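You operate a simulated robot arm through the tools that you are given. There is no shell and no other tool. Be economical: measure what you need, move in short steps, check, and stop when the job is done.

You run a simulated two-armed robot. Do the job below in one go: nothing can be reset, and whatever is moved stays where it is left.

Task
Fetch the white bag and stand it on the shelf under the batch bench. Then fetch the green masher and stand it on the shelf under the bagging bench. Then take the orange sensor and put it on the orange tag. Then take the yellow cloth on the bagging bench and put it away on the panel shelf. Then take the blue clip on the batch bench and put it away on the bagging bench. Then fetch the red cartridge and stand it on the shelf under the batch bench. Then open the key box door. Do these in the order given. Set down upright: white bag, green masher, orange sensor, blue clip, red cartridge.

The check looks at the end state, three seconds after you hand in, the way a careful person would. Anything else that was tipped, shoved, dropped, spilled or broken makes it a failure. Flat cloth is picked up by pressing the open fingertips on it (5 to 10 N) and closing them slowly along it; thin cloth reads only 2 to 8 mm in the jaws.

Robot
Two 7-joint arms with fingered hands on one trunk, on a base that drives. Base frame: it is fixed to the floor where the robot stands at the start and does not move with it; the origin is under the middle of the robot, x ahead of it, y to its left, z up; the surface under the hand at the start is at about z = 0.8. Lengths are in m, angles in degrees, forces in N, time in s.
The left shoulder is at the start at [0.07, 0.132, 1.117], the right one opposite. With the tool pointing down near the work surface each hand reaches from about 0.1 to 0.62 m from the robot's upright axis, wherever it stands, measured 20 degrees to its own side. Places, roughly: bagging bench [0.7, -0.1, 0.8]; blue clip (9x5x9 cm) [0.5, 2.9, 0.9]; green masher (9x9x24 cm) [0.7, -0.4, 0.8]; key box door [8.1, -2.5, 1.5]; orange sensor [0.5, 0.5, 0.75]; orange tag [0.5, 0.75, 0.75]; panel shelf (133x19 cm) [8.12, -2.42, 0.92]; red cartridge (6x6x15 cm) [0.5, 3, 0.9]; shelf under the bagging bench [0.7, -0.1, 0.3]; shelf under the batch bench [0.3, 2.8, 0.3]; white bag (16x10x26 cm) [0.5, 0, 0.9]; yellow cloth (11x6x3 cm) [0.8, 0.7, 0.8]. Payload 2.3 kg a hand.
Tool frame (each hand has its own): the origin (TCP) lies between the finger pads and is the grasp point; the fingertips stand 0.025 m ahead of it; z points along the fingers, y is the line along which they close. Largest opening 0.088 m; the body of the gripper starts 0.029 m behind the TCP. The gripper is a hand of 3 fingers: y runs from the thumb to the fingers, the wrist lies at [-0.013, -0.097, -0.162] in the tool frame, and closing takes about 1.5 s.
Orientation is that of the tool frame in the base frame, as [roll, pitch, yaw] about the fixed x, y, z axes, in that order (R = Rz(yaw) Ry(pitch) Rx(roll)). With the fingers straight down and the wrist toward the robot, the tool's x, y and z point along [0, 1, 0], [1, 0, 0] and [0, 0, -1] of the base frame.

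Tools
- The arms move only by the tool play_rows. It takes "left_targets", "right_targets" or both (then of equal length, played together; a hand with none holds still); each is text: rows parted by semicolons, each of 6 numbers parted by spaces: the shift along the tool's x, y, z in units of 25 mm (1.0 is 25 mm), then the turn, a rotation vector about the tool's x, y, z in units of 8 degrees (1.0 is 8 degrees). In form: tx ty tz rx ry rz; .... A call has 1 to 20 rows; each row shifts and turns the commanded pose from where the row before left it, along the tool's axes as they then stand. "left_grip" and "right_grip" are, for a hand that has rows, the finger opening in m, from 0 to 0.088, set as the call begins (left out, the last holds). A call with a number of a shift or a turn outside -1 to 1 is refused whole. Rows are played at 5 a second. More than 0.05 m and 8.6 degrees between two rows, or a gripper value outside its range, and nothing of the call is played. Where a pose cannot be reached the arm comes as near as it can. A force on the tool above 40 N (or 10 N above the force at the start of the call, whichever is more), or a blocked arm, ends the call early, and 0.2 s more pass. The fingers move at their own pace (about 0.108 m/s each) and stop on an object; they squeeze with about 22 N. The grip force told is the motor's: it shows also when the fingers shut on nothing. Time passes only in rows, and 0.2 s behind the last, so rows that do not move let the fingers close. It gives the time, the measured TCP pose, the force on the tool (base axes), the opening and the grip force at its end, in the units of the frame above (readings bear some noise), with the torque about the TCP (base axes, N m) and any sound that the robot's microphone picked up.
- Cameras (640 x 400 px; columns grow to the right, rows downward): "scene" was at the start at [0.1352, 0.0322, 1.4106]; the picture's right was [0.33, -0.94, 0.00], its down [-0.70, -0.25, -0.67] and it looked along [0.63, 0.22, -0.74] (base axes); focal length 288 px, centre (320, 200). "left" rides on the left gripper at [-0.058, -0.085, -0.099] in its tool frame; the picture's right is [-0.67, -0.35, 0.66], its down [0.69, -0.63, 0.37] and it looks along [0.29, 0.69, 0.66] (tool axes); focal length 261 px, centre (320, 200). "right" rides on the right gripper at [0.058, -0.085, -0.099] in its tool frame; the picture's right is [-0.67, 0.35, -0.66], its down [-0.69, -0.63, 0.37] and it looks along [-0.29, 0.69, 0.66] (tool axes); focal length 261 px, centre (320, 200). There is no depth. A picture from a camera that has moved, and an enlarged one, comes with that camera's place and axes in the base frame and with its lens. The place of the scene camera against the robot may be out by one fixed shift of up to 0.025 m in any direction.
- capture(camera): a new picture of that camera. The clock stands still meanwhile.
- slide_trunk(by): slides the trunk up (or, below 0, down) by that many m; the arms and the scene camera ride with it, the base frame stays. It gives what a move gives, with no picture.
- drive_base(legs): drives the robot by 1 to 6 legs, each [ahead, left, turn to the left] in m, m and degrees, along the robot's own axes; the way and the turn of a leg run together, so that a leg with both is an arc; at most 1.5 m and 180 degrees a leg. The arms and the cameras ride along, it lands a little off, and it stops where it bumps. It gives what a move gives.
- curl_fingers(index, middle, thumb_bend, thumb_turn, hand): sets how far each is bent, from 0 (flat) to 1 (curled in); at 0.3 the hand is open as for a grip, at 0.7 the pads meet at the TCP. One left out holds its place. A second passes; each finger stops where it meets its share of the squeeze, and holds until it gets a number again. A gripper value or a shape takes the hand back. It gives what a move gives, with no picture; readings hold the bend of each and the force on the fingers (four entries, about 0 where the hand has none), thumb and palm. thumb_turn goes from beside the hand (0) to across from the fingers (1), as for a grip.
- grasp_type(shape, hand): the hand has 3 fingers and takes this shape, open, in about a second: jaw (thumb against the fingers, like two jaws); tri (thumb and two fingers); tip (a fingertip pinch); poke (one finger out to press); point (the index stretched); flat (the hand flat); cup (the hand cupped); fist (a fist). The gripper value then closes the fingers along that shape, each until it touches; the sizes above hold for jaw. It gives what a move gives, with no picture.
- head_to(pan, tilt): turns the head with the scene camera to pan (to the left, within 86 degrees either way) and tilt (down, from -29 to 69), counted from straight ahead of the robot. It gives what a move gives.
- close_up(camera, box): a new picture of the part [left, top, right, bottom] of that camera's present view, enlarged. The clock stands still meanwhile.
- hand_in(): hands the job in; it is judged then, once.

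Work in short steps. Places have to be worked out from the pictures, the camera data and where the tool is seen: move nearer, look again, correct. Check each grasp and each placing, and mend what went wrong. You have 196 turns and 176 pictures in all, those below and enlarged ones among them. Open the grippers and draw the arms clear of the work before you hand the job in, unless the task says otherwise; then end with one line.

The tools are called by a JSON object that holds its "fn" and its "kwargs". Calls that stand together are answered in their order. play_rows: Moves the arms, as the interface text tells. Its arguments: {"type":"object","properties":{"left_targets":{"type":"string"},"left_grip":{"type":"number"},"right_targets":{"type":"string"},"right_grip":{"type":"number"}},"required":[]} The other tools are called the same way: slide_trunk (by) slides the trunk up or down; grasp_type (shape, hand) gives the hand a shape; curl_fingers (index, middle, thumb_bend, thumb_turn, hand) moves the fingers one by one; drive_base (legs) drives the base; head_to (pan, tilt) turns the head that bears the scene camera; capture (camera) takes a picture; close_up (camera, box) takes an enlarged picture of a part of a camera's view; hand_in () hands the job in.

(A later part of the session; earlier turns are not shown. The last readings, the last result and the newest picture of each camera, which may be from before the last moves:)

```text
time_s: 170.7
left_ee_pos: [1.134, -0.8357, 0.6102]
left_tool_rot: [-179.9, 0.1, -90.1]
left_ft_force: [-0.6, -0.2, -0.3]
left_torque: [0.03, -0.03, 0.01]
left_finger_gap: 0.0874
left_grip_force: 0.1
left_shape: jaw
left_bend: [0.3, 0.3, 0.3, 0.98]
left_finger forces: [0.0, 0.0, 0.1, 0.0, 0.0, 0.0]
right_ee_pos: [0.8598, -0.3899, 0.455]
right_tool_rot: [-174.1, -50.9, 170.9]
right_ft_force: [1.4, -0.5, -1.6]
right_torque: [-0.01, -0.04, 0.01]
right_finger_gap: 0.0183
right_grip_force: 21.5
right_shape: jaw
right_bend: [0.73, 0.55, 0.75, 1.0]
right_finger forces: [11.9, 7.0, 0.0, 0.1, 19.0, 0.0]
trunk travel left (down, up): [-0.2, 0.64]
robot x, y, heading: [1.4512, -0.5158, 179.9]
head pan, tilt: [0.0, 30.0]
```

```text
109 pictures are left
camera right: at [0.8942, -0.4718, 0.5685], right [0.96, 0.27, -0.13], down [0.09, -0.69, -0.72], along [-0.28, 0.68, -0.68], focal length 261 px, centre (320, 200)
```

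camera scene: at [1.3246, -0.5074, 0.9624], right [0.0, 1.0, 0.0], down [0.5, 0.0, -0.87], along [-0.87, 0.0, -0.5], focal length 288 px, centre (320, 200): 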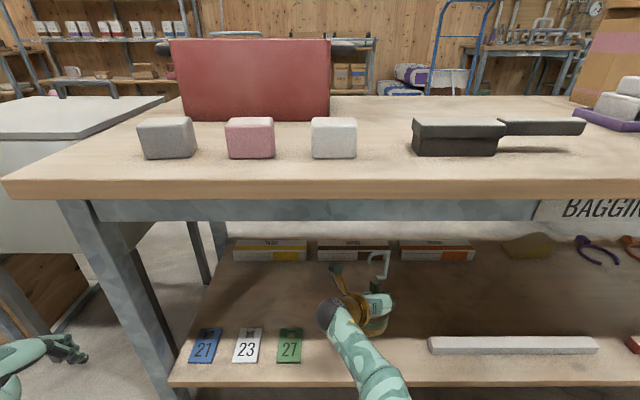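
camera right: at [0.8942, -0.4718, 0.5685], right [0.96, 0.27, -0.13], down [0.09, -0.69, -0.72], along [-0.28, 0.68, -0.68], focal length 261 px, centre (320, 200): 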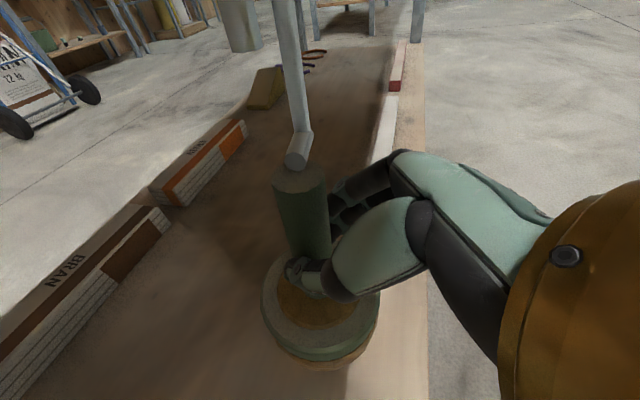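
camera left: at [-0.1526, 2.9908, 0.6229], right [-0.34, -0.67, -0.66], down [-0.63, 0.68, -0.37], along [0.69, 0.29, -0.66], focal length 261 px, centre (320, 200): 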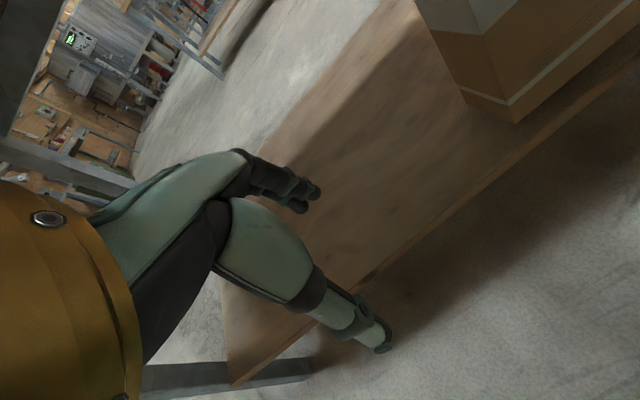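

Well positioned over the shelf. I lower 5 cm and then in small steps until contact.

{"fn": "slide_trunk", "kwargs": {"by": -0.05}}

{"fn": "slide_trunk", "kwargs": {"by": -0.015}}

{"fn": "slide_trunk", "kwargs": {"by": -0.008}}

{"fn": "capture", "kwargs": {"camera": "right"}}

```text
time_s: 171.6
left_ee_pos: [1.1347, -0.8348, 0.5607]
left_tool_rot: [-180.0, 0.0, -90.0]
left_ft_force: [-0.1, -0.5, 0.6]
left_torque: [0.01, -0.01, 0.0]
left_finger_gap: 0.0873
left_grip_force: 0.1
left_shape: jaw
left_bend: [0.3, 0.3, 0.3, 0.98]
left_finger forces: [0.1, 0.0, 0.0, 0.0, 0.0, 0.0]
right_ee_pos: [0.8605, -0.3901, 0.4052]
right_tool_rot: [-174.0, -50.9, 170.7]
right_ft_force: [-0.4, 0.2, -2.0]
right_torque: [0.01, 0.0, 0.04]
right_finger_gap: 0.0184
right_grip_force: 21.7
right_shape: jaw
right_bend: [0.73, 0.55, 0.75, 1.0]
right_finger forces: [11.9, 7.0, 0.1, 0.1, 19.1, 0.0]
trunk travel left (down, up): [-0.15, 0.69]
robot x, y, heading: [1.4567, -0.5154, 180.0]
head pan, tilt: [0.0, 30.0]
```

```text
time_s: 172.2
left_ee_pos: [1.1353, -0.8356, 0.5471]
left_tool_rot: [180.0, 0.1, -90.2]
left_ft_force: [-0.3, 0.2, 1.1]
left_torque: [-0.02, 0.0, -0.01]
left_finger_gap: 0.0879
left_grip_force: 0.0
left_shape: jaw
left_bend: [0.3, 0.3, 0.3, 0.98]
left_finger forces: [0.0, 0.1, 0.0, 0.2, 0.0, 0.0]
right_ee_pos: [0.8601, -0.3909, 0.3906]
right_tool_rot: [-174.2, -50.9, 170.8]
right_ft_force: [0.8, -0.4, -2.2]
right_torque: [-0.01, -0.04, -0.01]
right_finger_gap: 0.0185
right_grip_force: 21.9
right_shape: jaw
right_bend: [0.73, 0.55, 0.75, 1.0]
right_finger forces: [12.0, 7.0, 0.0, 0.0, 18.9, 0.0]
trunk travel left (down, up): [-0.135, 0.705]
robot x, y, heading: [1.4562, -0.514, 179.7]
head pan, tilt: [0.0, 30.0]
```

```text
time_s: 172.8
left_ee_pos: [1.1355, -0.8355, 0.538]
left_tool_rot: [-180.0, -0.1, -90.1]
left_ft_force: [-0.6, 0.2, -1.0]
left_torque: [0.0, 0.0, -0.02]
left_finger_gap: 0.0877
left_grip_force: 0.1
left_shape: jaw
left_bend: [0.3, 0.3, 0.3, 0.98]
left_finger forces: [0.0, 0.0, 0.0, 0.0, 0.0, 0.0]
right_ee_pos: [0.8596, -0.391, 0.3821]
right_tool_rot: [-174.2, -50.9, 170.9]
right_ft_force: [-0.4, 0.0, -1.8]
right_torque: [-0.01, -0.04, 0.02]
right_finger_gap: 0.0181
right_grip_force: 21.9
right_shape: jaw
right_bend: [0.73, 0.55, 0.75, 1.0]
right_finger forces: [11.9, 7.0, 0.0, 0.1, 19.0, 0.0]
trunk travel left (down, up): [-0.127, 0.713]
robot x, y, heading: [1.4539, -0.513, 180.0]
head pan, tilt: [0.0, 30.0]
```

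```text
108 pictures are left
camera right: at [0.8944, -0.4718, 0.4956], right [0.96, 0.27, -0.13], down [0.09, -0.69, -0.72], along [-0.28, 0.68, -0.68], focal length 261 px, centre (320, 200)
```

right: 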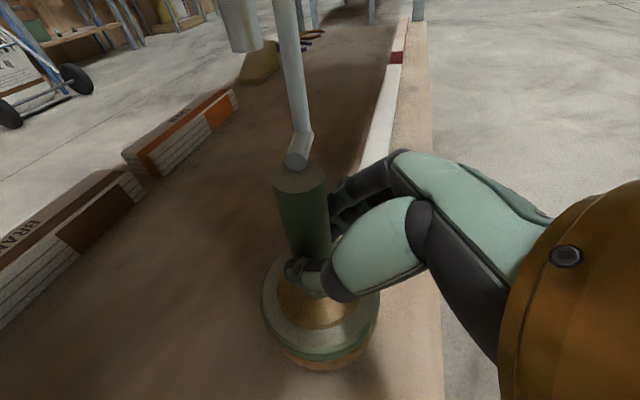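

Near the shelf now; I continue in 5–6 mm steps.

{"fn": "slide_trunk", "kwargs": {"by": -0.006}}

{"fn": "slide_trunk", "kwargs": {"by": -0.006}}

{"fn": "slide_trunk", "kwargs": {"by": -0.005}}

```text
time_s: 173.3
left_ee_pos: [1.1352, -0.8356, 0.5321]
left_tool_rot: [-180.0, 0.0, -90.1]
left_ft_force: [0.3, 0.2, -0.1]
left_torque: [-0.01, 0.0, 0.01]
left_finger_gap: 0.0878
left_grip_force: 0.1
left_shape: jaw
left_bend: [0.3, 0.3, 0.3, 0.98]
left_finger forces: [0.0, 0.0, 0.0, 0.1, 0.0, 0.0]
right_ee_pos: [0.8603, -0.3901, 0.3763]
right_tool_rot: [-174.2, -50.9, 170.9]
right_ft_force: [0.5, 0.6, -1.6]
right_torque: [0.03, -0.04, -0.03]
right_finger_gap: 0.0182
right_grip_force: 22.0
right_shape: jaw
right_bend: [0.73, 0.55, 0.75, 1.0]
right_finger forces: [11.9, 6.9, 0.0, 0.0, 18.9, 0.0]
trunk travel left (down, up): [-0.121, 0.719]
robot x, y, heading: [1.4534, -0.5172, 179.9]
head pan, tilt: [0.0, 30.0]
```

```text
time_s: 173.9
left_ee_pos: [1.1354, -0.8356, 0.5264]
left_tool_rot: [180.0, 0.0, -90.1]
left_ft_force: [-0.3, 0.1, -0.3]
left_torque: [-0.03, -0.03, 0.0]
left_finger_gap: 0.0877
left_grip_force: 0.0
left_shape: jaw
left_bend: [0.3, 0.3, 0.3, 0.98]
left_finger forces: [0.0, 0.0, 0.0, 0.1, 0.0, 0.0]
right_ee_pos: [0.861, -0.3911, 0.3703]
right_tool_rot: [-174.2, -51.0, 170.9]
right_ft_force: [0.0, -0.7, -1.5]
right_torque: [0.02, -0.02, -0.02]
right_finger_gap: 0.0183
right_grip_force: 22.0
right_shape: jaw
right_bend: [0.73, 0.55, 0.75, 1.0]
right_finger forces: [11.9, 6.9, 0.0, 0.1, 19.0, 0.0]
trunk travel left (down, up): [-0.115, 0.725]
robot x, y, heading: [1.4563, -0.516, 179.5]
head pan, tilt: [0.0, 30.0]
```

```text
time_s: 174.4
left_ee_pos: [1.1356, -0.8346, 0.521]
left_tool_rot: [-180.0, 0.0, -90.0]
left_ft_force: [-0.6, -0.3, 0.0]
left_torque: [0.0, 0.02, -0.01]
left_finger_gap: 0.0875
left_grip_force: 0.1
left_shape: jaw
left_bend: [0.3, 0.3, 0.3, 0.98]
left_finger forces: [0.1, 0.0, 0.0, 0.1, 0.0, 0.0]
right_ee_pos: [0.8602, -0.3898, 0.3661]
right_tool_rot: [-174.2, -50.8, 170.9]
right_ft_force: [-1.4, 0.4, -1.1]
right_torque: [0.0, -0.03, 0.0]
right_finger_gap: 0.0184
right_grip_force: 22.6
right_shape: jaw
right_bend: [0.73, 0.55, 0.75, 1.0]
right_finger forces: [12.5, 7.0, 0.0, 0.1, 19.4, 0.0]
trunk travel left (down, up): [-0.11, 0.73]
robot x, y, heading: [1.456, -0.5148, 179.7]
head pan, tilt: [0.0, 30.0]
```

{"fn": "slide_trunk", "kwargs": {"by": -0.004}}

{"fn": "slide_trunk", "kwargs": {"by": -0.003}}

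{"fn": "close_up", "kwargs": {"camera": "right", "box": [200, 130, 440, 400]}}

```text
time_s: 175.0
left_ee_pos: [1.1356, -0.836, 0.5182]
left_tool_rot: [179.8, 0.1, -90.1]
left_ft_force: [-0.6, -0.7, 0.6]
left_torque: [0.01, -0.03, 0.03]
left_finger_gap: 0.0876
left_grip_force: 0.2
left_shape: jaw
left_bend: [0.3, 0.3, 0.3, 0.98]
left_finger forces: [0.1, 0.1, 0.1, 0.0, 0.0, 0.0]
right_ee_pos: [0.8599, -0.3915, 0.3645]
right_tool_rot: [-174.3, -51.1, 170.9]
right_ft_force: [-1.2, 0.7, 9.8]
right_torque: [0.07, 0.08, 0.01]
right_finger_gap: 0.0186
right_grip_force: 22.2
right_shape: jaw
right_bend: [0.73, 0.55, 0.75, 1.0]
right_finger forces: [13.3, 7.6, 0.1, 0.0, 19.9, 0.0]
trunk travel left (down, up): [-0.106, 0.734]
robot x, y, heading: [1.4573, -0.5115, 179.9]
head pan, tilt: [0.0, 30.0]
```

```text
time_s: 175.5
left_ee_pos: [1.1369, -0.8362, 0.5156]
left_tool_rot: [179.6, 0.2, -90.1]
left_ft_force: [-0.7, 0.1, 0.0]
left_torque: [0.02, 0.0, 0.01]
left_finger_gap: 0.0878
left_grip_force: 0.1
left_shape: jaw
left_bend: [0.3, 0.3, 0.3, 0.98]
left_finger forces: [0.0, 0.1, 0.1, 0.1, 0.0, 0.0]
right_ee_pos: [0.8619, -0.3906, 0.3625]
right_tool_rot: [-174.6, -51.2, 171.1]
right_ft_force: [-1.9, 0.9, 18.8]
right_torque: [0.15, 0.25, 0.06]
right_finger_gap: 0.019
right_grip_force: 21.9
right_shape: jaw
right_bend: [0.73, 0.55, 0.75, 1.0]
right_finger forces: [14.5, 8.1, 0.1, 0.0, 20.3, 0.0]
trunk travel left (down, up): [-0.103, 0.737]
robot x, y, heading: [1.457, -0.517, 179.9]
head pan, tilt: [0.0, 30.0]
```

```text
1.48 times, centred on (320, 265) of right
camera zoom: at [0.8962, -0.4721, 0.4756], right [0.95, 0.27, -0.14], down [0.09, -0.68, -0.72], along [-0.29, 0.68, -0.68], focal length 386 px, centre (320, 104)
```

zoom: 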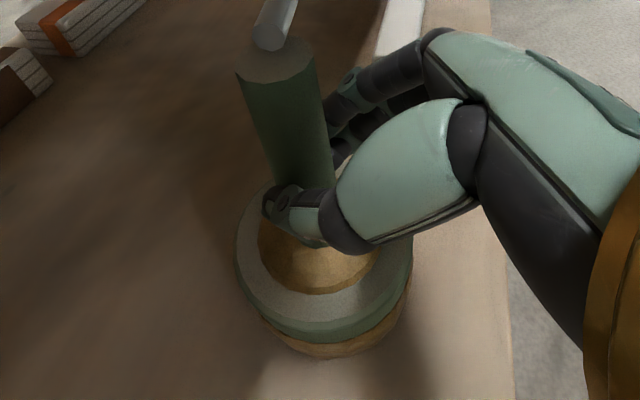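

Touchdown (19 N). I ease up 4 mm, open, and drive straight back.

{"fn": "slide_trunk", "kwargs": {"by": 0.004}}

{"fn": "play_rows", "kwargs": {"right_targets": "0 0 0 0 0 0;0 0 0 0 0 0;0 0 0 0 0 0;0 0 0 0 0 0;0 0 0 0 0 0;0 0 0 0 0 0", "right_grip": 0.088}}

{"fn": "drive_base", "kwargs": {"legs": [[-0.04, 0, 0]]}}

{"fn": "capture", "kwargs": {"camera": "right"}}

```text
time_s: 176.0
left_ee_pos: [1.1372, -0.8356, 0.5187]
left_tool_rot: [179.8, 0.0, -90.1]
left_ft_force: [0.1, 0.5, 0.5]
left_torque: [0.03, 0.0, -0.03]
left_finger_gap: 0.0876
left_grip_force: 0.0
left_shape: jaw
left_bend: [0.3, 0.3, 0.3, 0.98]
left_finger forces: [0.1, 0.0, 0.1, 0.0, 0.0, 0.0]
right_ee_pos: [0.8607, -0.3914, 0.3633]
right_tool_rot: [-174.3, -51.0, 170.9]
right_ft_force: [-3.2, 0.4, 10.9]
right_torque: [0.12, 0.17, 0.06]
right_finger_gap: 0.019
right_grip_force: 22.4
right_shape: jaw
right_bend: [0.73, 0.55, 0.75, 1.0]
right_finger forces: [14.2, 8.1, 0.0, 0.1, 20.2, 0.1]
trunk travel left (down, up): [-0.107, 0.733]
robot x, y, heading: [1.4525, -0.5142, 179.8]
head pan, tilt: [0.0, 30.0]
```

```text
time_s: 177.4
left_ee_pos: [1.1363, -0.8356, 0.5182]
left_tool_rot: [180.0, 0.1, -90.1]
left_ft_force: [0.5, -0.4, -0.8]
left_torque: [0.01, -0.02, 0.01]
left_finger_gap: 0.0874
left_grip_force: 0.1
left_shape: jaw
left_bend: [0.3, 0.3, 0.3, 0.98]
left_finger forces: [0.1, 0.1, 0.1, 0.0, 0.1, 0.1]
right_ee_pos: [0.8607, -0.3895, 0.3627]
right_tool_rot: [-174.2, -50.9, 170.9]
right_ft_force: [-0.5, -0.7, -0.1]
right_torque: [0.0, 0.0, 0.03]
right_finger_gap: 0.0875
right_grip_force: 0.0
right_shape: jaw
right_bend: [0.3, 0.3, 0.3, 0.98]
right_finger forces: [0.0, 0.0, 0.0, 0.0, 0.0, 0.0]
trunk travel left (down, up): [-0.107, 0.733]
robot x, y, heading: [1.4565, -0.5174, 179.7]
head pan, tilt: [0.0, 30.0]
```

```text
time_s: 178.3
left_ee_pos: [1.175, -0.8353, 0.5182]
left_tool_rot: [180.0, 0.1, -90.1]
left_ft_force: [0.1, 0.6, 0.1]
left_torque: [0.03, 0.03, -0.01]
left_finger_gap: 0.0877
left_grip_force: 0.1
left_shape: jaw
left_bend: [0.3, 0.3, 0.3, 0.98]
left_finger forces: [0.1, 0.0, 0.1, 0.0, 0.1, 0.1]
right_ee_pos: [0.9001, -0.3922, 0.3626]
right_tool_rot: [-174.2, -50.9, 171.0]
right_ft_force: [0.0, 0.1, 0.4]
right_torque: [-0.01, 0.02, 0.01]
right_finger_gap: 0.0877
right_grip_force: 0.0
right_shape: jaw
right_bend: [0.3, 0.3, 0.3, 0.98]
right_finger forces: [0.1, 0.0, 0.0, 0.0, 0.0, 0.1]
trunk travel left (down, up): [-0.107, 0.733]
robot x, y, heading: [1.4988, -0.509, 179.8]
head pan, tilt: [0.0, 30.0]
```

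```text
106 pictures are left
camera right: at [0.9351, -0.4717, 0.4759], right [0.96, 0.26, -0.13], down [0.09, -0.69, -0.72], along [-0.28, 0.68, -0.68], focal length 261 px, centre (320, 200)
```

right: 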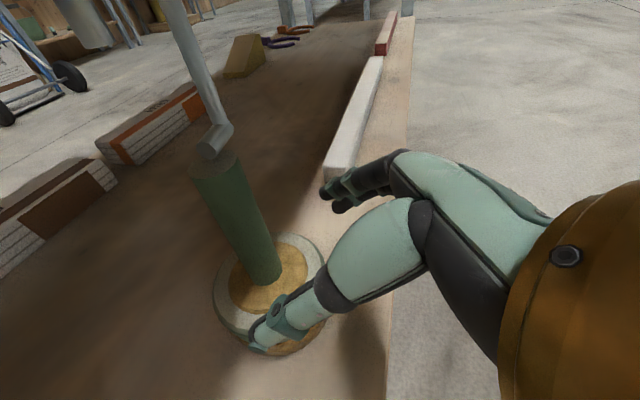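

The masher stands upright on the shelf. I back away, raise the trunk, and head back toward the corridor, to view the sensor, tag and cloth from the bench's left end.

{"fn": "drive_base", "kwargs": {"legs": [[-0.32, 0, 0]]}}

{"fn": "capture", "kwargs": {"camera": "scene"}}

{"fn": "slide_trunk", "kwargs": {"by": 0.4}}

{"fn": "slide_trunk", "kwargs": {"by": 0.168}}

{"fn": "drive_base", "kwargs": {"legs": [[0, -0.95, 0], [0, -0.98, 0], [0.9, 0, 0]]}}

{"fn": "head_to", "kwargs": {"pan": 75, "tilt": 30}}

{"fn": "capture", "kwargs": {"camera": "scene"}}

```text
time_s: 180.4
left_ee_pos: [1.4978, -0.8371, 0.5187]
left_tool_rot: [180.0, 0.1, -90.1]
left_ft_force: [-0.1, -0.2, 0.6]
left_torque: [0.0, -0.01, 0.03]
left_finger_gap: 0.0876
left_grip_force: 0.0
left_shape: jaw
left_bend: [0.3, 0.3, 0.3, 0.98]
left_finger forces: [0.1, 0.0, 0.0, 0.0, 0.0, 0.1]
right_ee_pos: [1.2242, -0.3922, 0.3625]
right_tool_rot: [-174.2, -50.8, 170.8]
right_ft_force: [0.4, -0.3, 0.3]
right_torque: [0.01, -0.01, 0.01]
right_finger_gap: 0.0875
right_grip_force: 0.1
right_shape: jaw
right_bend: [0.3, 0.3, 0.3, 0.98]
right_finger forces: [0.0, 0.0, 0.0, 0.0, 0.1, 0.0]
trunk travel left (down, up): [-0.107, 0.733]
robot x, y, heading: [1.8159, -0.5152, 180.1]
head pan, tilt: [0.0, 30.0]
```

```text
105 pictures are left
camera scene: at [1.6888, -0.5085, 0.8696], right [0.0, 1.0, 0.0], down [0.5, 0.0, -0.87], along [-0.87, 0.0, -0.5], focal length 288 px, centre (320, 200)
```

scene: 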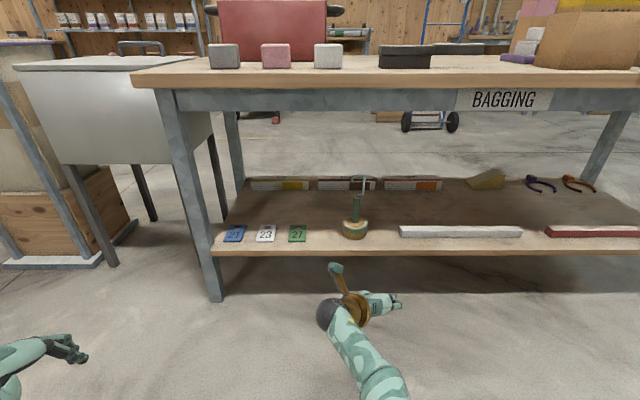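

```text
time_s: 184.3
left_ee_pos: [1.4977, -0.8373, 0.918]
left_tool_rot: [-179.9, 0.0, -90.2]
left_ft_force: [-0.1, 0.1, 0.4]
left_torque: [-0.05, 0.03, -0.02]
left_finger_gap: 0.0877
left_grip_force: 0.0
left_shape: jaw
left_bend: [0.3, 0.3, 0.3, 0.98]
left_finger forces: [0.1, 0.1, 0.1, 0.0, 0.0, 0.0]
right_ee_pos: [1.2239, -0.3909, 0.7624]
right_tool_rot: [-174.2, -50.9, 170.9]
right_ft_force: [1.0, 1.0, 0.2]
right_torque: [-0.04, 0.0, 0.0]
right_finger_gap: 0.0875
right_grip_force: 0.0
right_shape: jaw
right_bend: [0.3, 0.3, 0.3, 0.98]
right_finger forces: [0.1, 0.0, 0.0, 0.0, 0.2, 0.0]
trunk travel left (down, up): [-0.507, 0.333]
robot x, y, heading: [1.8159, -0.5152, 179.5]
head pan, tilt: [0.0, 30.0]
```

```text
time_s: 186.2
left_ee_pos: [1.4978, -0.8371, 1.0864]
left_tool_rot: [180.0, -0.1, -90.2]
left_ft_force: [-1.0, -0.3, -0.2]
left_torque: [0.01, -0.02, 0.0]
left_finger_gap: 0.0874
left_grip_force: 0.1
left_shape: jaw
left_bend: [0.3, 0.3, 0.3, 0.98]
left_finger forces: [0.0, 0.0, 0.0, 0.0, 0.0, 0.1]
right_ee_pos: [1.2234, -0.3905, 0.9304]
right_tool_rot: [-174.2, -50.8, 170.8]
right_ft_force: [0.5, 0.2, 0.2]
right_torque: [0.0, 0.0, 0.05]
right_finger_gap: 0.0877
right_grip_force: 0.2
right_shape: jaw
right_bend: [0.3, 0.3, 0.3, 0.98]
right_finger forces: [0.0, 0.0, 0.0, 0.0, 0.0, 0.0]
trunk travel left (down, up): [-0.675, 0.165]
robot x, y, heading: [1.8189, -0.5167, 180.0]
head pan, tilt: [0.0, 30.0]
```

```text
time_s: 200.3
left_ee_pos: [0.5987, 1.1086, 1.0857]
left_tool_rot: [180.0, 0.0, -89.9]
left_ft_force: [-0.7, -0.2, -1.4]
left_torque: [0.02, 0.01, -0.02]
left_finger_gap: 0.0876
left_grip_force: 0.0
left_shape: jaw
left_bend: [0.3, 0.3, 0.3, 0.98]
left_finger forces: [0.0, 0.0, 0.1, 0.1, 0.0, 0.0]
right_ee_pos: [0.3214, 1.5512, 0.9309]
right_tool_rot: [-174.2, -50.9, 171.1]
right_ft_force: [0.3, -0.2, 0.0]
right_torque: [-0.01, -0.01, 0.01]
right_finger_gap: 0.0877
right_grip_force: 0.1
right_shape: jaw
right_bend: [0.3, 0.3, 0.3, 0.98]
right_finger forces: [0.0, 0.1, 0.0, 0.1, 0.0, 0.0]
trunk travel left (down, up): [-0.675, 0.165]
robot x, y, heading: [0.9151, 1.4293, -180.2]
head pan, tilt: [0.0, 30.0]
```

```text
time_s: 201.7
left_ee_pos: [0.5981, 1.1073, 1.0867]
left_tool_rot: [-180.0, 0.0, -89.8]
left_ft_force: [-0.9, -0.5, -0.3]
left_torque: [0.02, 0.0, -0.02]
left_finger_gap: 0.0877
left_grip_force: 0.1
left_shape: jaw
left_bend: [0.3, 0.3, 0.3, 0.98]
left_finger forces: [0.0, 0.1, 0.0, 0.0, 0.0, 0.1]
right_ee_pos: [0.3211, 1.5521, 0.931]
right_tool_rot: [-174.1, -50.9, 171.1]
right_ft_force: [-0.3, 0.3, -0.8]
right_torque: [0.01, 0.02, 0.01]
right_finger_gap: 0.0877
right_grip_force: 0.1
right_shape: jaw
right_bend: [0.3, 0.3, 0.3, 0.98]
right_finger forces: [0.0, 0.1, 0.0, 0.1, 0.0, 0.1]
trunk travel left (down, up): [-0.675, 0.165]
robot x, y, heading: [0.9189, 1.431, -179.9]
head pan, tilt: [75.0, 30.0]
```

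```text
104 pictures are left
camera scene: at [0.8544, 1.3499, 1.4375], right [-0.97, 0.26, 0.0], down [0.13, 0.48, -0.87], along [-0.22, -0.84, -0.5], focal length 288 px, centre (320, 200)
```

scene: 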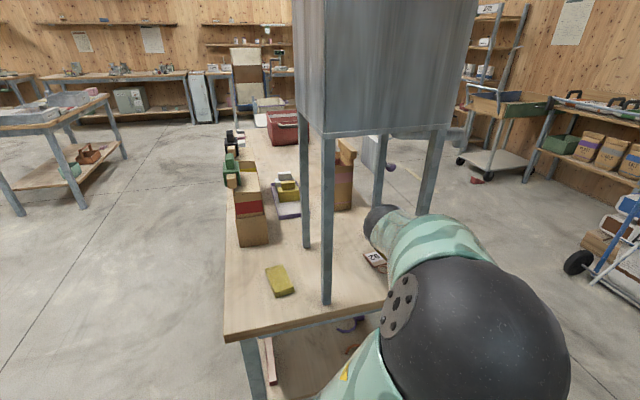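

The cloth is at about (0.81, 0.73), the tag under the bagger. For the sensor I go on to the front side: through the corridor, turn round and look.

{"fn": "drive_base", "kwargs": {"legs": [[1.45, 0, 0], [0, 0, 180], [0, -0.85, 0]]}}

{"fn": "head_to", "kwargs": {"pan": 0, "tilt": 30}}

{"fn": "capture", "kwargs": {"camera": "scene"}}

```text
time_s: 220.4
left_ee_pos: [-0.1823, 0.9015, 1.0865]
left_tool_rot: [-180.0, 0.0, 92.5]
left_ft_force: [-0.1, 0.1, 0.7]
left_torque: [0.0, 0.01, 0.02]
left_finger_gap: 0.0874
left_grip_force: 0.0
left_shape: jaw
left_bend: [0.3, 0.3, 0.3, 0.98]
left_finger forces: [0.0, 0.1, 0.0, 0.1, 0.0, 0.0]
right_ee_pos: [0.113, 0.4678, 0.93]
right_tool_rot: [-174.3, -50.9, -6.4]
right_ft_force: [-0.1, -0.5, -0.4]
right_torque: [-0.02, 0.0, -0.01]
right_finger_gap: 0.0876
right_grip_force: 0.0
right_shape: jaw
right_bend: [0.3, 0.3, 0.3, 0.98]
right_finger forces: [0.0, 0.0, 0.0, 0.0, 0.0, 0.0]
trunk travel left (down, up): [-0.675, 0.165]
robot x, y, heading: [-0.4861, 0.5621, 2.6]
head pan, tilt: [75.0, 30.0]
```

```text
time_s: 221.9
left_ee_pos: [-0.1812, 0.8998, 1.0866]
left_tool_rot: [-180.0, 0.0, 92.4]
left_ft_force: [-0.1, -0.3, -0.1]
left_torque: [-0.02, -0.01, 0.0]
left_finger_gap: 0.0875
left_grip_force: 0.0
left_shape: jaw
left_bend: [0.3, 0.3, 0.3, 0.98]
left_finger forces: [0.0, 0.0, 0.0, 0.1, 0.0, 0.0]
right_ee_pos: [0.1136, 0.4677, 0.9304]
right_tool_rot: [-174.3, -50.9, -6.5]
right_ft_force: [-0.3, -0.3, 0.2]
right_torque: [0.0, -0.01, 0.0]
right_finger_gap: 0.0876
right_grip_force: 0.2
right_shape: jaw
right_bend: [0.3, 0.3, 0.3, 0.98]
right_finger forces: [0.0, 0.1, 0.1, 0.0, 0.1, 0.1]
trunk travel left (down, up): [-0.675, 0.165]
robot x, y, heading: [-0.4879, 0.5623, 2.1]
head pan, tilt: [0.0, 30.0]
```

```text
103 pictures are left
camera scene: at [-0.3356, 0.5757, 1.4375], right [0.04, -1.0, 0.0], down [-0.5, -0.02, -0.87], along [0.87, 0.04, -0.5], focal length 288 px, centre (320, 200)
```

scene: 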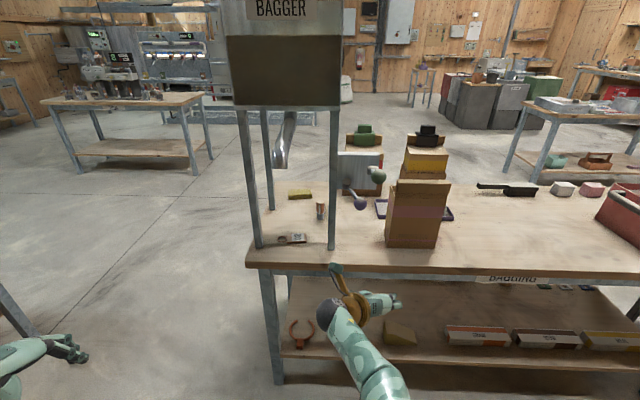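

{"fn": "close_up", "kwargs": {"camera": "scene", "box": [230, 100, 410, 265]}}

```text
2.42 times, centred on (320, 182) of scene
camera zoom: at [-0.3356, 0.5757, 1.4375], right [0.04, -1.0, 0.0], down [-0.5, -0.02, -0.87], along [0.87, 0.04, -0.5], focal length 699 px, centre (320, 242)
```

zoom: 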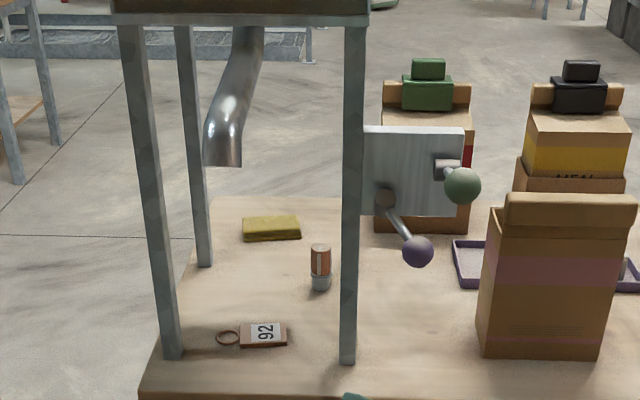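

The sensor stands at about (0.63, 0.617) and the tag at about (0.488, 0.70), both between the bagger's legs (x≈0.435/0.70, y≈0.575/0.82). I'll use the left hand pointing down from the front; first I pull the right arm back and up out of the way.

{"fn": "play_rows", "kwargs": {"right_targets": "-0.62 0.3 -0.778 0 0 0;-0.62 0.3 -0.778 0 0 0;-0.62 0.3 -0.778 0 0 0;-0.62 0.3 -0.778 0 0 0;-0.62 0.3 -0.778 0 0 0;-0.62 0.3 -0.778 0 0 0;-0.62 0.3 -0.778 0 0 0;-0.62 0.3 -0.778 0 0 0;-0.62 0.3 -0.778 0 0 0;-0.62 0.3 -0.778 0 0 0;0.776 0 -0.628 0 0 0;0.776 0 -0.628 0 0 0;0.776 0 -0.628 0 0 0;0.776 0 -0.628 0 0 0;0 0 0 0 0 0"}}

{"fn": "head_to", "kwargs": {"pan": 0, "tilt": 50}}

{"fn": "capture", "kwargs": {"camera": "scene"}}

```text
time_s: 225.1
left_ee_pos: [-0.1817, 0.8999, 1.0857]
left_tool_rot: [180.0, 0.1, 92.5]
left_ft_force: [-0.1, -0.8, -0.1]
left_torque: [0.01, 0.03, 0.02]
left_finger_gap: 0.0875
left_grip_force: 0.0
left_shape: jaw
left_bend: [0.3, 0.3, 0.3, 0.98]
left_finger forces: [0.0, 0.0, 0.1, 0.0, 0.0, 0.0]
right_ee_pos: [0.1141, 0.4842, 1.0088]
right_tool_rot: [-174.4, -50.7, -6.3]
right_ft_force: [0.0, -0.6, -0.6]
right_torque: [-0.01, -0.02, 0.0]
right_finger_gap: 0.0875
right_grip_force: 0.0
right_shape: jaw
right_bend: [0.3, 0.3, 0.3, 0.98]
right_finger forces: [0.0, 0.0, 0.1, 0.0, 0.1, 0.0]
right hand out of reach, approached as far as the arm can: row 1, 2, 3, 4, 5, 6, 7, 8, 9, 10, 11, 12, 14
trunk travel left (down, up): [-0.675, 0.165]
robot x, y, heading: [-0.4865, 0.5648, 2.7]
head pan, tilt: [0.0, 30.0]
```

```text
time_s: 225.9
left_ee_pos: [-0.1813, 0.9001, 1.0862]
left_tool_rot: [-180.0, 0.0, 92.5]
left_ft_force: [0.5, 0.0, 0.1]
left_torque: [-0.03, 0.0, -0.01]
left_finger_gap: 0.0879
left_grip_force: 0.1
left_shape: jaw
left_bend: [0.3, 0.3, 0.3, 0.98]
left_finger forces: [0.0, 0.0, 0.1, 0.0, 0.0, 0.0]
right_ee_pos: [0.1143, 0.4845, 1.0074]
right_tool_rot: [-174.3, -50.7, -6.5]
right_ft_force: [0.4, -1.0, -0.2]
right_torque: [-0.01, 0.0, 0.01]
right_finger_gap: 0.0876
right_grip_force: 0.0
right_shape: jaw
right_bend: [0.3, 0.3, 0.3, 0.98]
right_finger forces: [0.1, 0.1, 0.0, 0.0, 0.0, 0.0]
trunk travel left (down, up): [-0.675, 0.165]
robot x, y, heading: [-0.4861, 0.5655, 2.4]
head pan, tilt: [0.0, 50.0]
```

```text
101 pictures are left
camera scene: at [-0.349, 0.575, 1.4081], right [0.04, -1.0, 0.0], down [-0.77, -0.03, -0.64], along [0.64, 0.03, -0.77], focal length 288 px, centre (320, 200)
```

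scene: 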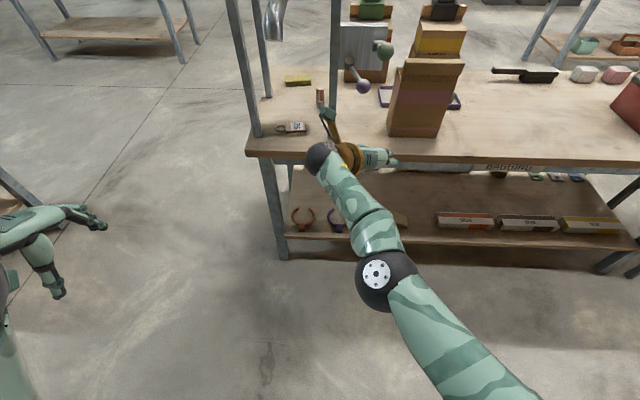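

That orientation cannot retract, so I turn the right hand back to pointing down (roll back, then pitch down), then pull it in.

{"fn": "play_rows", "kwargs": {"right_targets": "0 0 -0.5 0 0 -1;0 0 -0.5 0 0 -1;0 0 -0.5 0 0 -1;0 0 -0.5 0 0 -1;0 0 0 0 0 -1;0 0 0 0 0 -1;0 0 0 0 0 -1;0 0 0 0 0 -1;0 0 0 0 0 -1;0 0 0 0 0 -1;0 0 0 0 0 -1;0 0 0 0 0 -0.25;0 0 0 0 0 0"}}

{"fn": "play_rows", "kwargs": {"right_targets": "0 0 0 1 0 0;0 0 0 1 0 0;0 0 0 1 0 0;0 0 0 1 0 0;0 0 0 1 0 0;0 0 0 1 0 0;0 0 0 0.4 0 0;0 0 0 0 0 0"}}

{"fn": "capture", "kwargs": {"camera": "scene"}}

```text
time_s: 228.7
left_ee_pos: [-0.1814, 0.9006, 1.0848]
left_tool_rot: [180.0, 0.0, 92.5]
left_ft_force: [0.1, -0.5, 1.6]
left_torque: [-0.01, 0.01, 0.02]
left_finger_gap: 0.0875
left_grip_force: 0.1
left_shape: jaw
left_bend: [0.3, 0.3, 0.3, 0.98]
left_finger forces: [0.0, 0.1, 0.1, 0.0, 0.0, 0.0]
right_ee_pos: [0.1935, 0.5217, 1.0294]
right_tool_rot: [129.1, -3.6, 88.1]
right_ft_force: [0.5, -0.1, 0.2]
right_torque: [-0.02, 0.0, -0.01]
right_finger_gap: 0.0874
right_grip_force: 0.1
right_shape: jaw
right_bend: [0.3, 0.3, 0.3, 0.98]
right_finger forces: [0.1, 0.0, 0.0, 0.1, 0.1, 0.1]
right hand out of reach, approached as far as the arm can: row 1, 2, 3, 4, 5, 6, 7, 8, 9, 10, 11
trunk travel left (down, up): [-0.675, 0.165]
robot x, y, heading: [-0.489, 0.5658, 2.4]
head pan, tilt: [0.0, 50.0]
```

```text
time_s: 230.5
left_ee_pos: [-0.1801, 0.8997, 1.0855]
left_tool_rot: [-180.0, 0.1, 92.5]
left_ft_force: [-0.1, -0.3, -0.7]
left_torque: [0.01, -0.02, 0.0]
left_finger_gap: 0.0874
left_grip_force: 0.0
left_shape: jaw
left_bend: [0.3, 0.3, 0.3, 0.98]
left_finger forces: [0.0, 0.1, 0.0, 0.0, 0.1, 0.1]
right_ee_pos: [0.1201, 0.4759, 0.9944]
right_tool_rot: [-179.6, -3.7, 87.9]
right_ft_force: [-0.2, 0.7, 0.7]
right_torque: [-0.02, 0.03, 0.05]
right_finger_gap: 0.0877
right_grip_force: 0.0
right_shape: jaw
right_bend: [0.3, 0.3, 0.3, 0.98]
right_finger forces: [0.0, 0.0, 0.0, 0.0, 0.0, 0.0]
right hand out of reach, approached as far as the arm can: row 2, 3, 4, 5, 6, 7
trunk travel left (down, up): [-0.675, 0.165]
robot x, y, heading: [-0.4895, 0.5654, 2.2]
head pan, tilt: [0.0, 50.0]
```

```text
100 pictures are left
camera scene: at [-0.3488, 0.5748, 1.408], right [0.04, -1.0, 0.0], down [-0.77, -0.03, -0.64], along [0.64, 0.03, -0.77], focal length 288 px, centre (320, 200)
```

scene: 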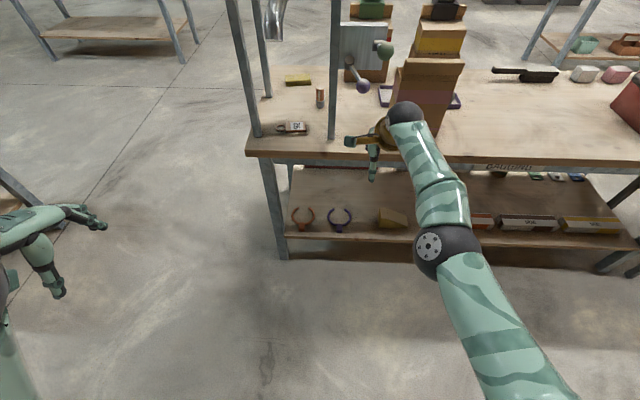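

Pointing down again. Now I pull it in toward the robot and to its right.

{"fn": "play_rows", "kwargs": {"right_targets": "-0.6 -1 -0.3 0 0 0;-0.6 -1 -0.3 0 0 0;-0.6 -1 -0.3 0 0 0;-0.6 -1 -0.3 0 0 0;-0.6 -1 -0.3 0 0 0;-0.6 -1 -0.3 0 0 0;-0.6 -1 -0.3 0 0 0;-0.6 -1 -0.3 0 0 0;-0.6 -1 0 0 0 0;-0.6 -1 0 0 0 0;-0.6 -1 0 0 0 0;-0.6 -1 0 0 0 0;-0.6 -1 0 0 0 0;0 0 0 0 0 0"}}

{"fn": "head_to", "kwargs": {"pan": 10, "tilt": 35}}

{"fn": "capture", "kwargs": {"camera": "scene"}}

```text
time_s: 233.5
left_ee_pos: [-0.1811, 0.9005, 1.086]
left_tool_rot: [-180.0, 0.0, 92.5]
left_ft_force: [0.3, -0.4, -0.5]
left_torque: [0.0, -0.01, 0.0]
left_finger_gap: 0.0876
left_grip_force: 0.0
left_shape: jaw
left_bend: [0.3, 0.3, 0.3, 0.98]
left_finger forces: [0.0, 0.0, 0.0, 0.0, 0.1, 0.1]
right_ee_pos: [0.0829, 0.2847, 1.1126]
right_tool_rot: [-179.8, -3.7, 88.1]
right_ft_force: [0.3, -1.0, 0.0]
right_torque: [0.02, -0.01, -0.01]
right_finger_gap: 0.0875
right_grip_force: 0.0
right_shape: jaw
right_bend: [0.3, 0.3, 0.3, 0.98]
right_finger forces: [0.0, 0.0, 0.1, 0.0, 0.1, 0.1]
right hand out of reach, approached as far as the arm can: row 1, 2, 3, 4, 5, 6, 7, 8, 9, 10, 11, 12, 13
trunk travel left (down, up): [-0.675, 0.165]
robot x, y, heading: [-0.485, 0.5642, 2.3]
head pan, tilt: [0.0, 50.0]
```

```text
time_s: 234.3
left_ee_pos: [-0.1823, 0.8996, 1.0862]
left_tool_rot: [180.0, 0.0, 92.5]
left_ft_force: [0.1, -0.4, 0.2]
left_torque: [-0.03, -0.06, 0.0]
left_finger_gap: 0.0878
left_grip_force: 0.1
left_shape: jaw
left_bend: [0.3, 0.3, 0.3, 0.98]
left_finger forces: [0.0, 0.0, 0.0, 0.0, 0.0, 0.0]
right_ee_pos: [0.0836, 0.2848, 1.1124]
right_tool_rot: [-179.7, -3.6, 88.0]
right_ft_force: [-0.7, 0.2, -0.4]
right_torque: [-0.01, -0.01, -0.01]
right_finger_gap: 0.0877
right_grip_force: 0.1
right_shape: jaw
right_bend: [0.3, 0.3, 0.3, 0.98]
right_finger forces: [0.0, 0.0, 0.1, 0.1, 0.1, 0.1]
trunk travel left (down, up): [-0.675, 0.165]
robot x, y, heading: [-0.4889, 0.5647, 2.4]
head pan, tilt: [10.0, 35.0]
```

```text
99 pictures are left
camera scene: at [-0.34, 0.5904, 1.4297], right [0.21, -0.98, 0.0], down [-0.56, -0.12, -0.82], along [0.8, 0.18, -0.57], focal length 288 px, centre (320, 200)
```

scene: 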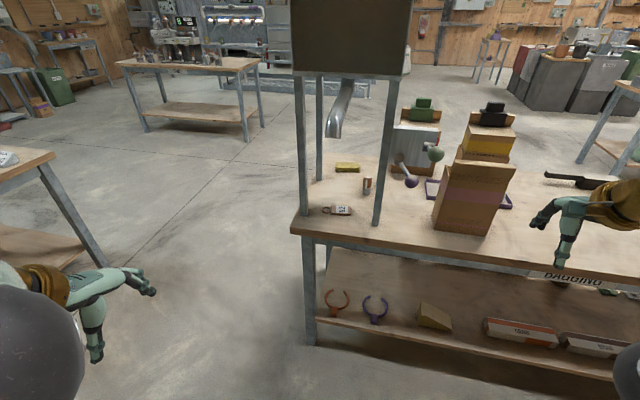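

Still too far forward; I try moving it to the right and up to free the arm, then inward.

{"fn": "play_rows", "kwargs": {"right_targets": "-1 0 -0.5 0 0 0;-1 0 -0.5 0 0 0;-1 0 -0.5 0 0 0;-1 0 -0.5 0 0 0;-1 0 0 0 0 0;-1 0 0 0 0 0;0 -1 0 0 0 0;0 -1 0 0 0 0;0 -1 0 0 0 0;0 -1 0 0 0 0;0 -1 0 0 0 0;0 -1 0 0 0 0;0 -1 0 0 0 0;0 -1 0 0 0 0;0 0 0 0 0 0"}}

{"fn": "head_to", "kwargs": {"pan": -30, "tilt": 40}}

{"fn": "capture", "kwargs": {"camera": "scene"}}

```text
time_s: 237.5
left_ee_pos: [-0.1815, 0.8998, 1.0864]
left_tool_rot: [180.0, 0.0, 92.5]
left_ft_force: [0.3, 0.0, 0.1]
left_torque: [0.0, 0.03, 0.01]
left_finger_gap: 0.0876
left_grip_force: 0.1
left_shape: jaw
left_bend: [0.3, 0.3, 0.3, 0.98]
left_finger forces: [0.1, 0.1, 0.1, 0.0, 0.0, 0.0]
right_ee_pos: [-0.0859, 0.1026, 1.1881]
right_tool_rot: [-179.7, -3.7, 88.0]
right_ft_force: [-0.3, -0.8, 0.1]
right_torque: [0.0, 0.03, -0.02]
right_finger_gap: 0.0879
right_grip_force: 0.1
right_shape: jaw
right_bend: [0.3, 0.3, 0.3, 0.98]
right_finger forces: [0.0, 0.0, 0.1, 0.0, 0.0, 0.0]
right hand out of reach, approached as far as the arm can: row 1, 2, 3, 4, 5, 6, 7, 8, 9, 10, 11, 12, 13, 14
trunk travel left (down, up): [-0.675, 0.165]
robot x, y, heading: [-0.489, 0.5666, 2.6]
head pan, tilt: [10.0, 35.0]
```

```text
time_s: 238.6
left_ee_pos: [-0.1822, 0.8991, 1.0859]
left_tool_rot: [180.0, 0.0, 92.4]
left_ft_force: [0.5, 0.3, -0.1]
left_torque: [0.02, 0.0, -0.01]
left_finger_gap: 0.0875
left_grip_force: 0.1
left_shape: jaw
left_bend: [0.3, 0.3, 0.3, 0.98]
left_finger forces: [0.0, 0.0, 0.0, 0.1, 0.0, 0.0]
right_ee_pos: [-0.0847, 0.103, 1.1882]
right_tool_rot: [-179.7, -3.7, 87.9]
right_ft_force: [0.4, 0.2, 0.0]
right_torque: [-0.01, -0.01, 0.0]
right_finger_gap: 0.0879
right_grip_force: 0.0
right_shape: jaw
right_bend: [0.3, 0.3, 0.3, 0.98]
right_finger forces: [0.0, 0.1, 0.0, 0.1, 0.1, 0.1]
trunk travel left (down, up): [-0.675, 0.165]
robot x, y, heading: [-0.4879, 0.5632, 2.4]
head pan, tilt: [-30.0, 40.0]
```

```text
98 pictures are left
camera scene: at [-0.3507, 0.5322, 1.4222], right [-0.46, -0.89, 0.0], down [-0.57, 0.3, -0.77], along [0.68, -0.35, -0.64], focal length 288 px, centre (320, 200)
```

scene: 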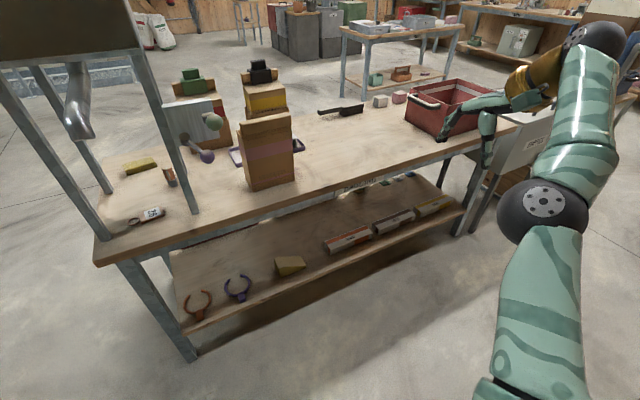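

Freed. I pull the right hand in a further 20 cm.

{"fn": "play_rows", "kwargs": {"right_targets": "0 -1 0 0 0 0;0 -1 0 0 0 0;0 -1 0 0 0 0;0 -1 0 0 0 0;0 -1 0 0 0 0;0 -1 0 0 0 0;0 -1 0 0 0 0;0 -1 0 0 0 0;0 0 0 0 0 0"}}

{"fn": "capture", "kwargs": {"camera": "left"}}

```text
time_s: 240.6
left_ee_pos: [-0.1805, 0.8996, 1.0854]
left_tool_rot: [-180.0, 0.0, 92.4]
left_ft_force: [-0.8, -0.8, 0.4]
left_torque: [-0.04, -0.02, 0.03]
left_finger_gap: 0.0874
left_grip_force: 0.0
left_shape: jaw
left_bend: [0.3, 0.3, 0.3, 0.98]
left_finger forces: [0.0, 0.0, 0.0, 0.0, 0.1, 0.0]
right_ee_pos: [-0.2396, 0.061, 1.2277]
right_tool_rot: [-179.7, -3.7, 88.0]
right_ft_force: [-0.7, 0.2, -0.7]
right_torque: [0.03, -0.01, 0.02]
right_finger_gap: 0.088
right_grip_force: 0.0
right_shape: jaw
right_bend: [0.3, 0.3, 0.3, 0.98]
right_finger forces: [0.0, 0.1, 0.0, 0.0, 0.0, 0.0]
right hand out of reach, approached as far as the arm can: row 1, 2, 3, 4, 5, 6, 7, 8
trunk travel left (down, up): [-0.675, 0.165]
robot x, y, heading: [-0.4845, 0.5627, 2.3]
head pan, tilt: [-30.0, 40.0]
```

```text
97 pictures are left
camera left: at [-0.2631, 0.8371, 1.1849], right [-0.32, -0.68, -0.66], down [-0.66, 0.66, -0.37], along [0.68, 0.32, -0.66], focal length 261 px, centre (320, 200)
```

left: 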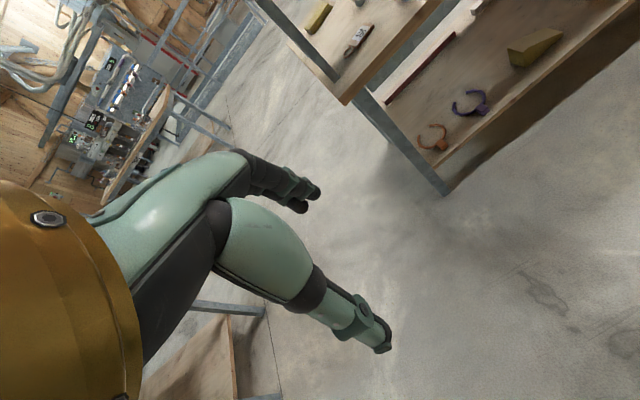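

Now the left arm: I extend it in free space to the relative pose needed for the sensor (robot-frame ≈ (0.55, 0.10), z≈0.96).

{"fn": "play_rows", "kwargs": {"left_targets": "-0.95 1 0.5 0 0 0;-0.95 1 0.5 0 0 0;-0.95 1 0.5 0 0 0;-0.95 1 0.5 0 0 0;-0.95 1 0.5 0 0 0;-0.95 1 0.5 0 0 0;-0.95 1 0.5 0 0 0;-0.95 1 0.5 0 0 0;-0.95 1 0.5 0 0 0;-0.95 0.6 0.5 0 0 0;0 0 0 0 0 0", "left_grip": 0.088}}

{"fn": "head_to", "kwargs": {"pan": 10, "tilt": 40}}

{"fn": "capture", "kwargs": {"camera": "scene"}}

```text
time_s: 243.0
left_ee_pos: [0.0687, 0.675, 0.9597]
left_tool_rot: [179.9, 0.2, 92.2]
left_ft_force: [1.6, -0.2, -0.4]
left_torque: [0.02, 0.01, 0.0]
left_finger_gap: 0.0876
left_grip_force: 0.0
left_shape: jaw
left_bend: [0.3, 0.3, 0.3, 0.98]
left_finger forces: [0.0, 0.1, 0.0, 0.0, 0.1, 0.0]
left hand out of reach, approached as far as the arm can: row 10
right_ee_pos: [-0.24, 0.0608, 1.2281]
right_tool_rot: [-179.7, -3.7, 88.0]
right_ft_force: [0.6, -0.3, -0.4]
right_torque: [0.01, 0.0, -0.05]
right_finger_gap: 0.0876
right_grip_force: 0.0
right_shape: jaw
right_bend: [0.3, 0.3, 0.3, 0.98]
right_finger forces: [0.0, 0.0, 0.0, 0.0, 0.1, 0.1]
trunk travel left (down, up): [-0.675, 0.165]
robot x, y, heading: [-0.4886, 0.5619, 2.2]
head pan, tilt: [-30.0, 40.0]
```

```text
time_s: 244.0
left_ee_pos: [0.0693, 0.676, 0.9587]
left_tool_rot: [179.9, 0.2, 92.3]
left_ft_force: [-1.0, -0.1, 0.1]
left_torque: [0.01, 0.0, -0.01]
left_finger_gap: 0.0877
left_grip_force: 0.0
left_shape: jaw
left_bend: [0.3, 0.3, 0.3, 0.98]
left_finger forces: [0.1, 0.0, 0.0, 0.0, 0.1, 0.1]
right_ee_pos: [-0.2387, 0.0612, 1.228]
right_tool_rot: [-179.6, -3.8, 88.0]
right_ft_force: [-0.2, -0.4, 0.2]
right_torque: [-0.01, 0.0, 0.02]
right_finger_gap: 0.0877
right_grip_force: 0.1
right_shape: jaw
right_bend: [0.3, 0.3, 0.3, 0.98]
right_finger forces: [0.0, 0.0, 0.1, 0.0, 0.0, 0.0]
trunk travel left (down, up): [-0.675, 0.165]
robot x, y, heading: [-0.4855, 0.5653, 2.7]
head pan, tilt: [10.0, 40.0]
```

```text
96 pictures are left
camera scene: at [-0.343, 0.5894, 1.4222], right [0.21, -0.98, 0.0], down [-0.63, -0.14, -0.77], along [0.75, 0.16, -0.64], focal length 288 px, centre (320, 200)
```

scene: 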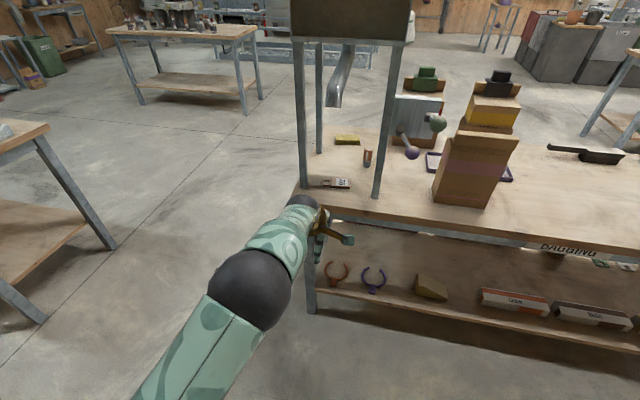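

The forearm comes in nearly straight. I yaw the hand ~16° so the wrist shifts left away from the right front leg, straighten the base and drive up to the legs.

{"fn": "play_rows", "kwargs": {"left_targets": "0 0 0 0 0 1;0 0 0 0 0 1;0 0 0 0 0 0"}}

{"fn": "drive_base", "kwargs": {"legs": [[0, 0, -2.5], [0.3, 0.02, 0]]}}

{"fn": "capture", "kwargs": {"camera": "left"}}

{"fn": "capture", "kwargs": {"camera": "scene"}}

```text
time_s: 244.8
left_ee_pos: [0.0686, 0.6756, 0.9599]
left_tool_rot: [179.9, 0.0, 76.4]
left_ft_force: [0.4, 0.6, -0.3]
left_torque: [0.02, 0.02, -0.01]
left_finger_gap: 0.0877
left_grip_force: 0.1
left_shape: jaw
left_bend: [0.3, 0.3, 0.3, 0.98]
left_finger forces: [0.0, 0.0, 0.0, 0.0, 0.1, 0.1]
right_ee_pos: [-0.2403, 0.0608, 1.2282]
right_tool_rot: [-179.6, -3.8, 88.0]
right_ft_force: [-0.1, -0.1, 0.4]
right_torque: [-0.03, 0.01, 0.0]
right_finger_gap: 0.0877
right_grip_force: 0.1
right_shape: jaw
right_bend: [0.3, 0.3, 0.3, 0.98]
right_finger forces: [0.0, 0.1, 0.0, 0.0, 0.0, 0.1]
trunk travel left (down, up): [-0.675, 0.165]
robot x, y, heading: [-0.4836, 0.5619, 2.3]
head pan, tilt: [10.0, 40.0]
```

```text
time_s: 247.3
left_ee_pos: [0.3615, 0.6693, 0.9565]
left_tool_rot: [-179.6, 0.1, 73.8]
left_ft_force: [-0.8, -0.2, 0.5]
left_torque: [-0.03, 0.01, 0.01]
left_finger_gap: 0.0875
left_grip_force: 0.1
left_shape: jaw
left_bend: [0.3, 0.3, 0.3, 0.98]
left_finger forces: [0.1, 0.0, 0.0, 0.0, 0.0, 0.1]
right_ee_pos: [0.0265, 0.0728, 1.2284]
right_tool_rot: [-180.0, -3.6, 85.4]
right_ft_force: [0.2, -0.5, -0.1]
right_torque: [0.02, -0.01, -0.01]
right_finger_gap: 0.0877
right_grip_force: 0.0
right_shape: jaw
right_bend: [0.3, 0.3, 0.3, 0.98]
right_finger forces: [0.1, 0.0, 0.0, 0.0, 0.0, 0.1]
trunk travel left (down, up): [-0.675, 0.165]
robot x, y, heading: [-0.1923, 0.5847, -0.3]
head pan, tilt: [10.0, 40.0]
```

```text
95 pictures are left
camera left: at [0.2649, 0.6369, 1.0565], right [-0.53, -0.55, -0.65], down [-0.42, 0.83, -0.36], along [0.74, 0.08, -0.67], focal length 261 px, centre (320, 200)
```

left: 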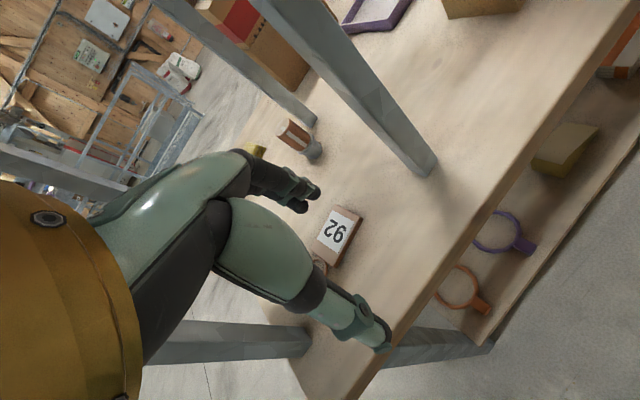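

```text
94 pictures are left
camera scene: at [-0.0538, 0.605, 1.4219], right [0.17, -0.99, 0.0], down [-0.63, -0.11, -0.77], along [0.76, 0.13, -0.64], focal length 288 px, centre (320, 200)
```

scene: 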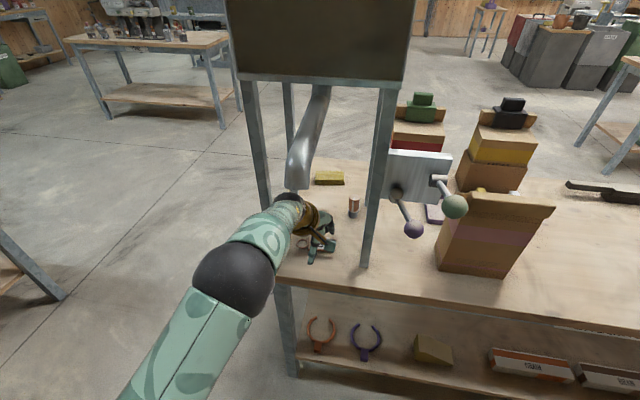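

Sensor at (0.628, 0.612), tag at (0.482, 0.688). Quick close-up of the tag and sensor.

{"fn": "close_up", "kwargs": {"camera": "left", "box": [230, 90, 430, 290]}}

```text
2.00 times, centred on (330, 190) of left
camera zoom: at [0.2649, 0.6369, 1.0565], right [-0.53, -0.55, -0.65], down [-0.42, 0.83, -0.36], along [0.74, 0.08, -0.67], focal length 521 px, centre (300, 220)
```

zoom: 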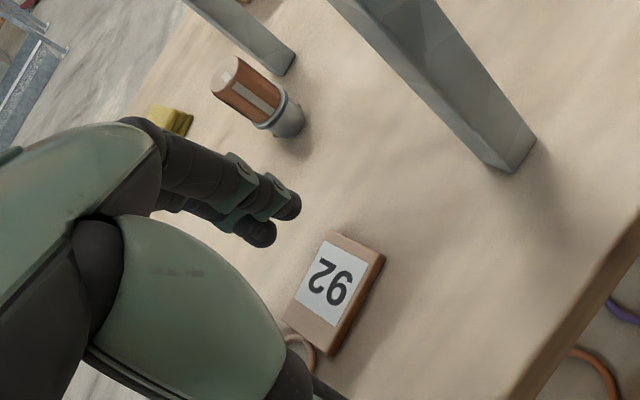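

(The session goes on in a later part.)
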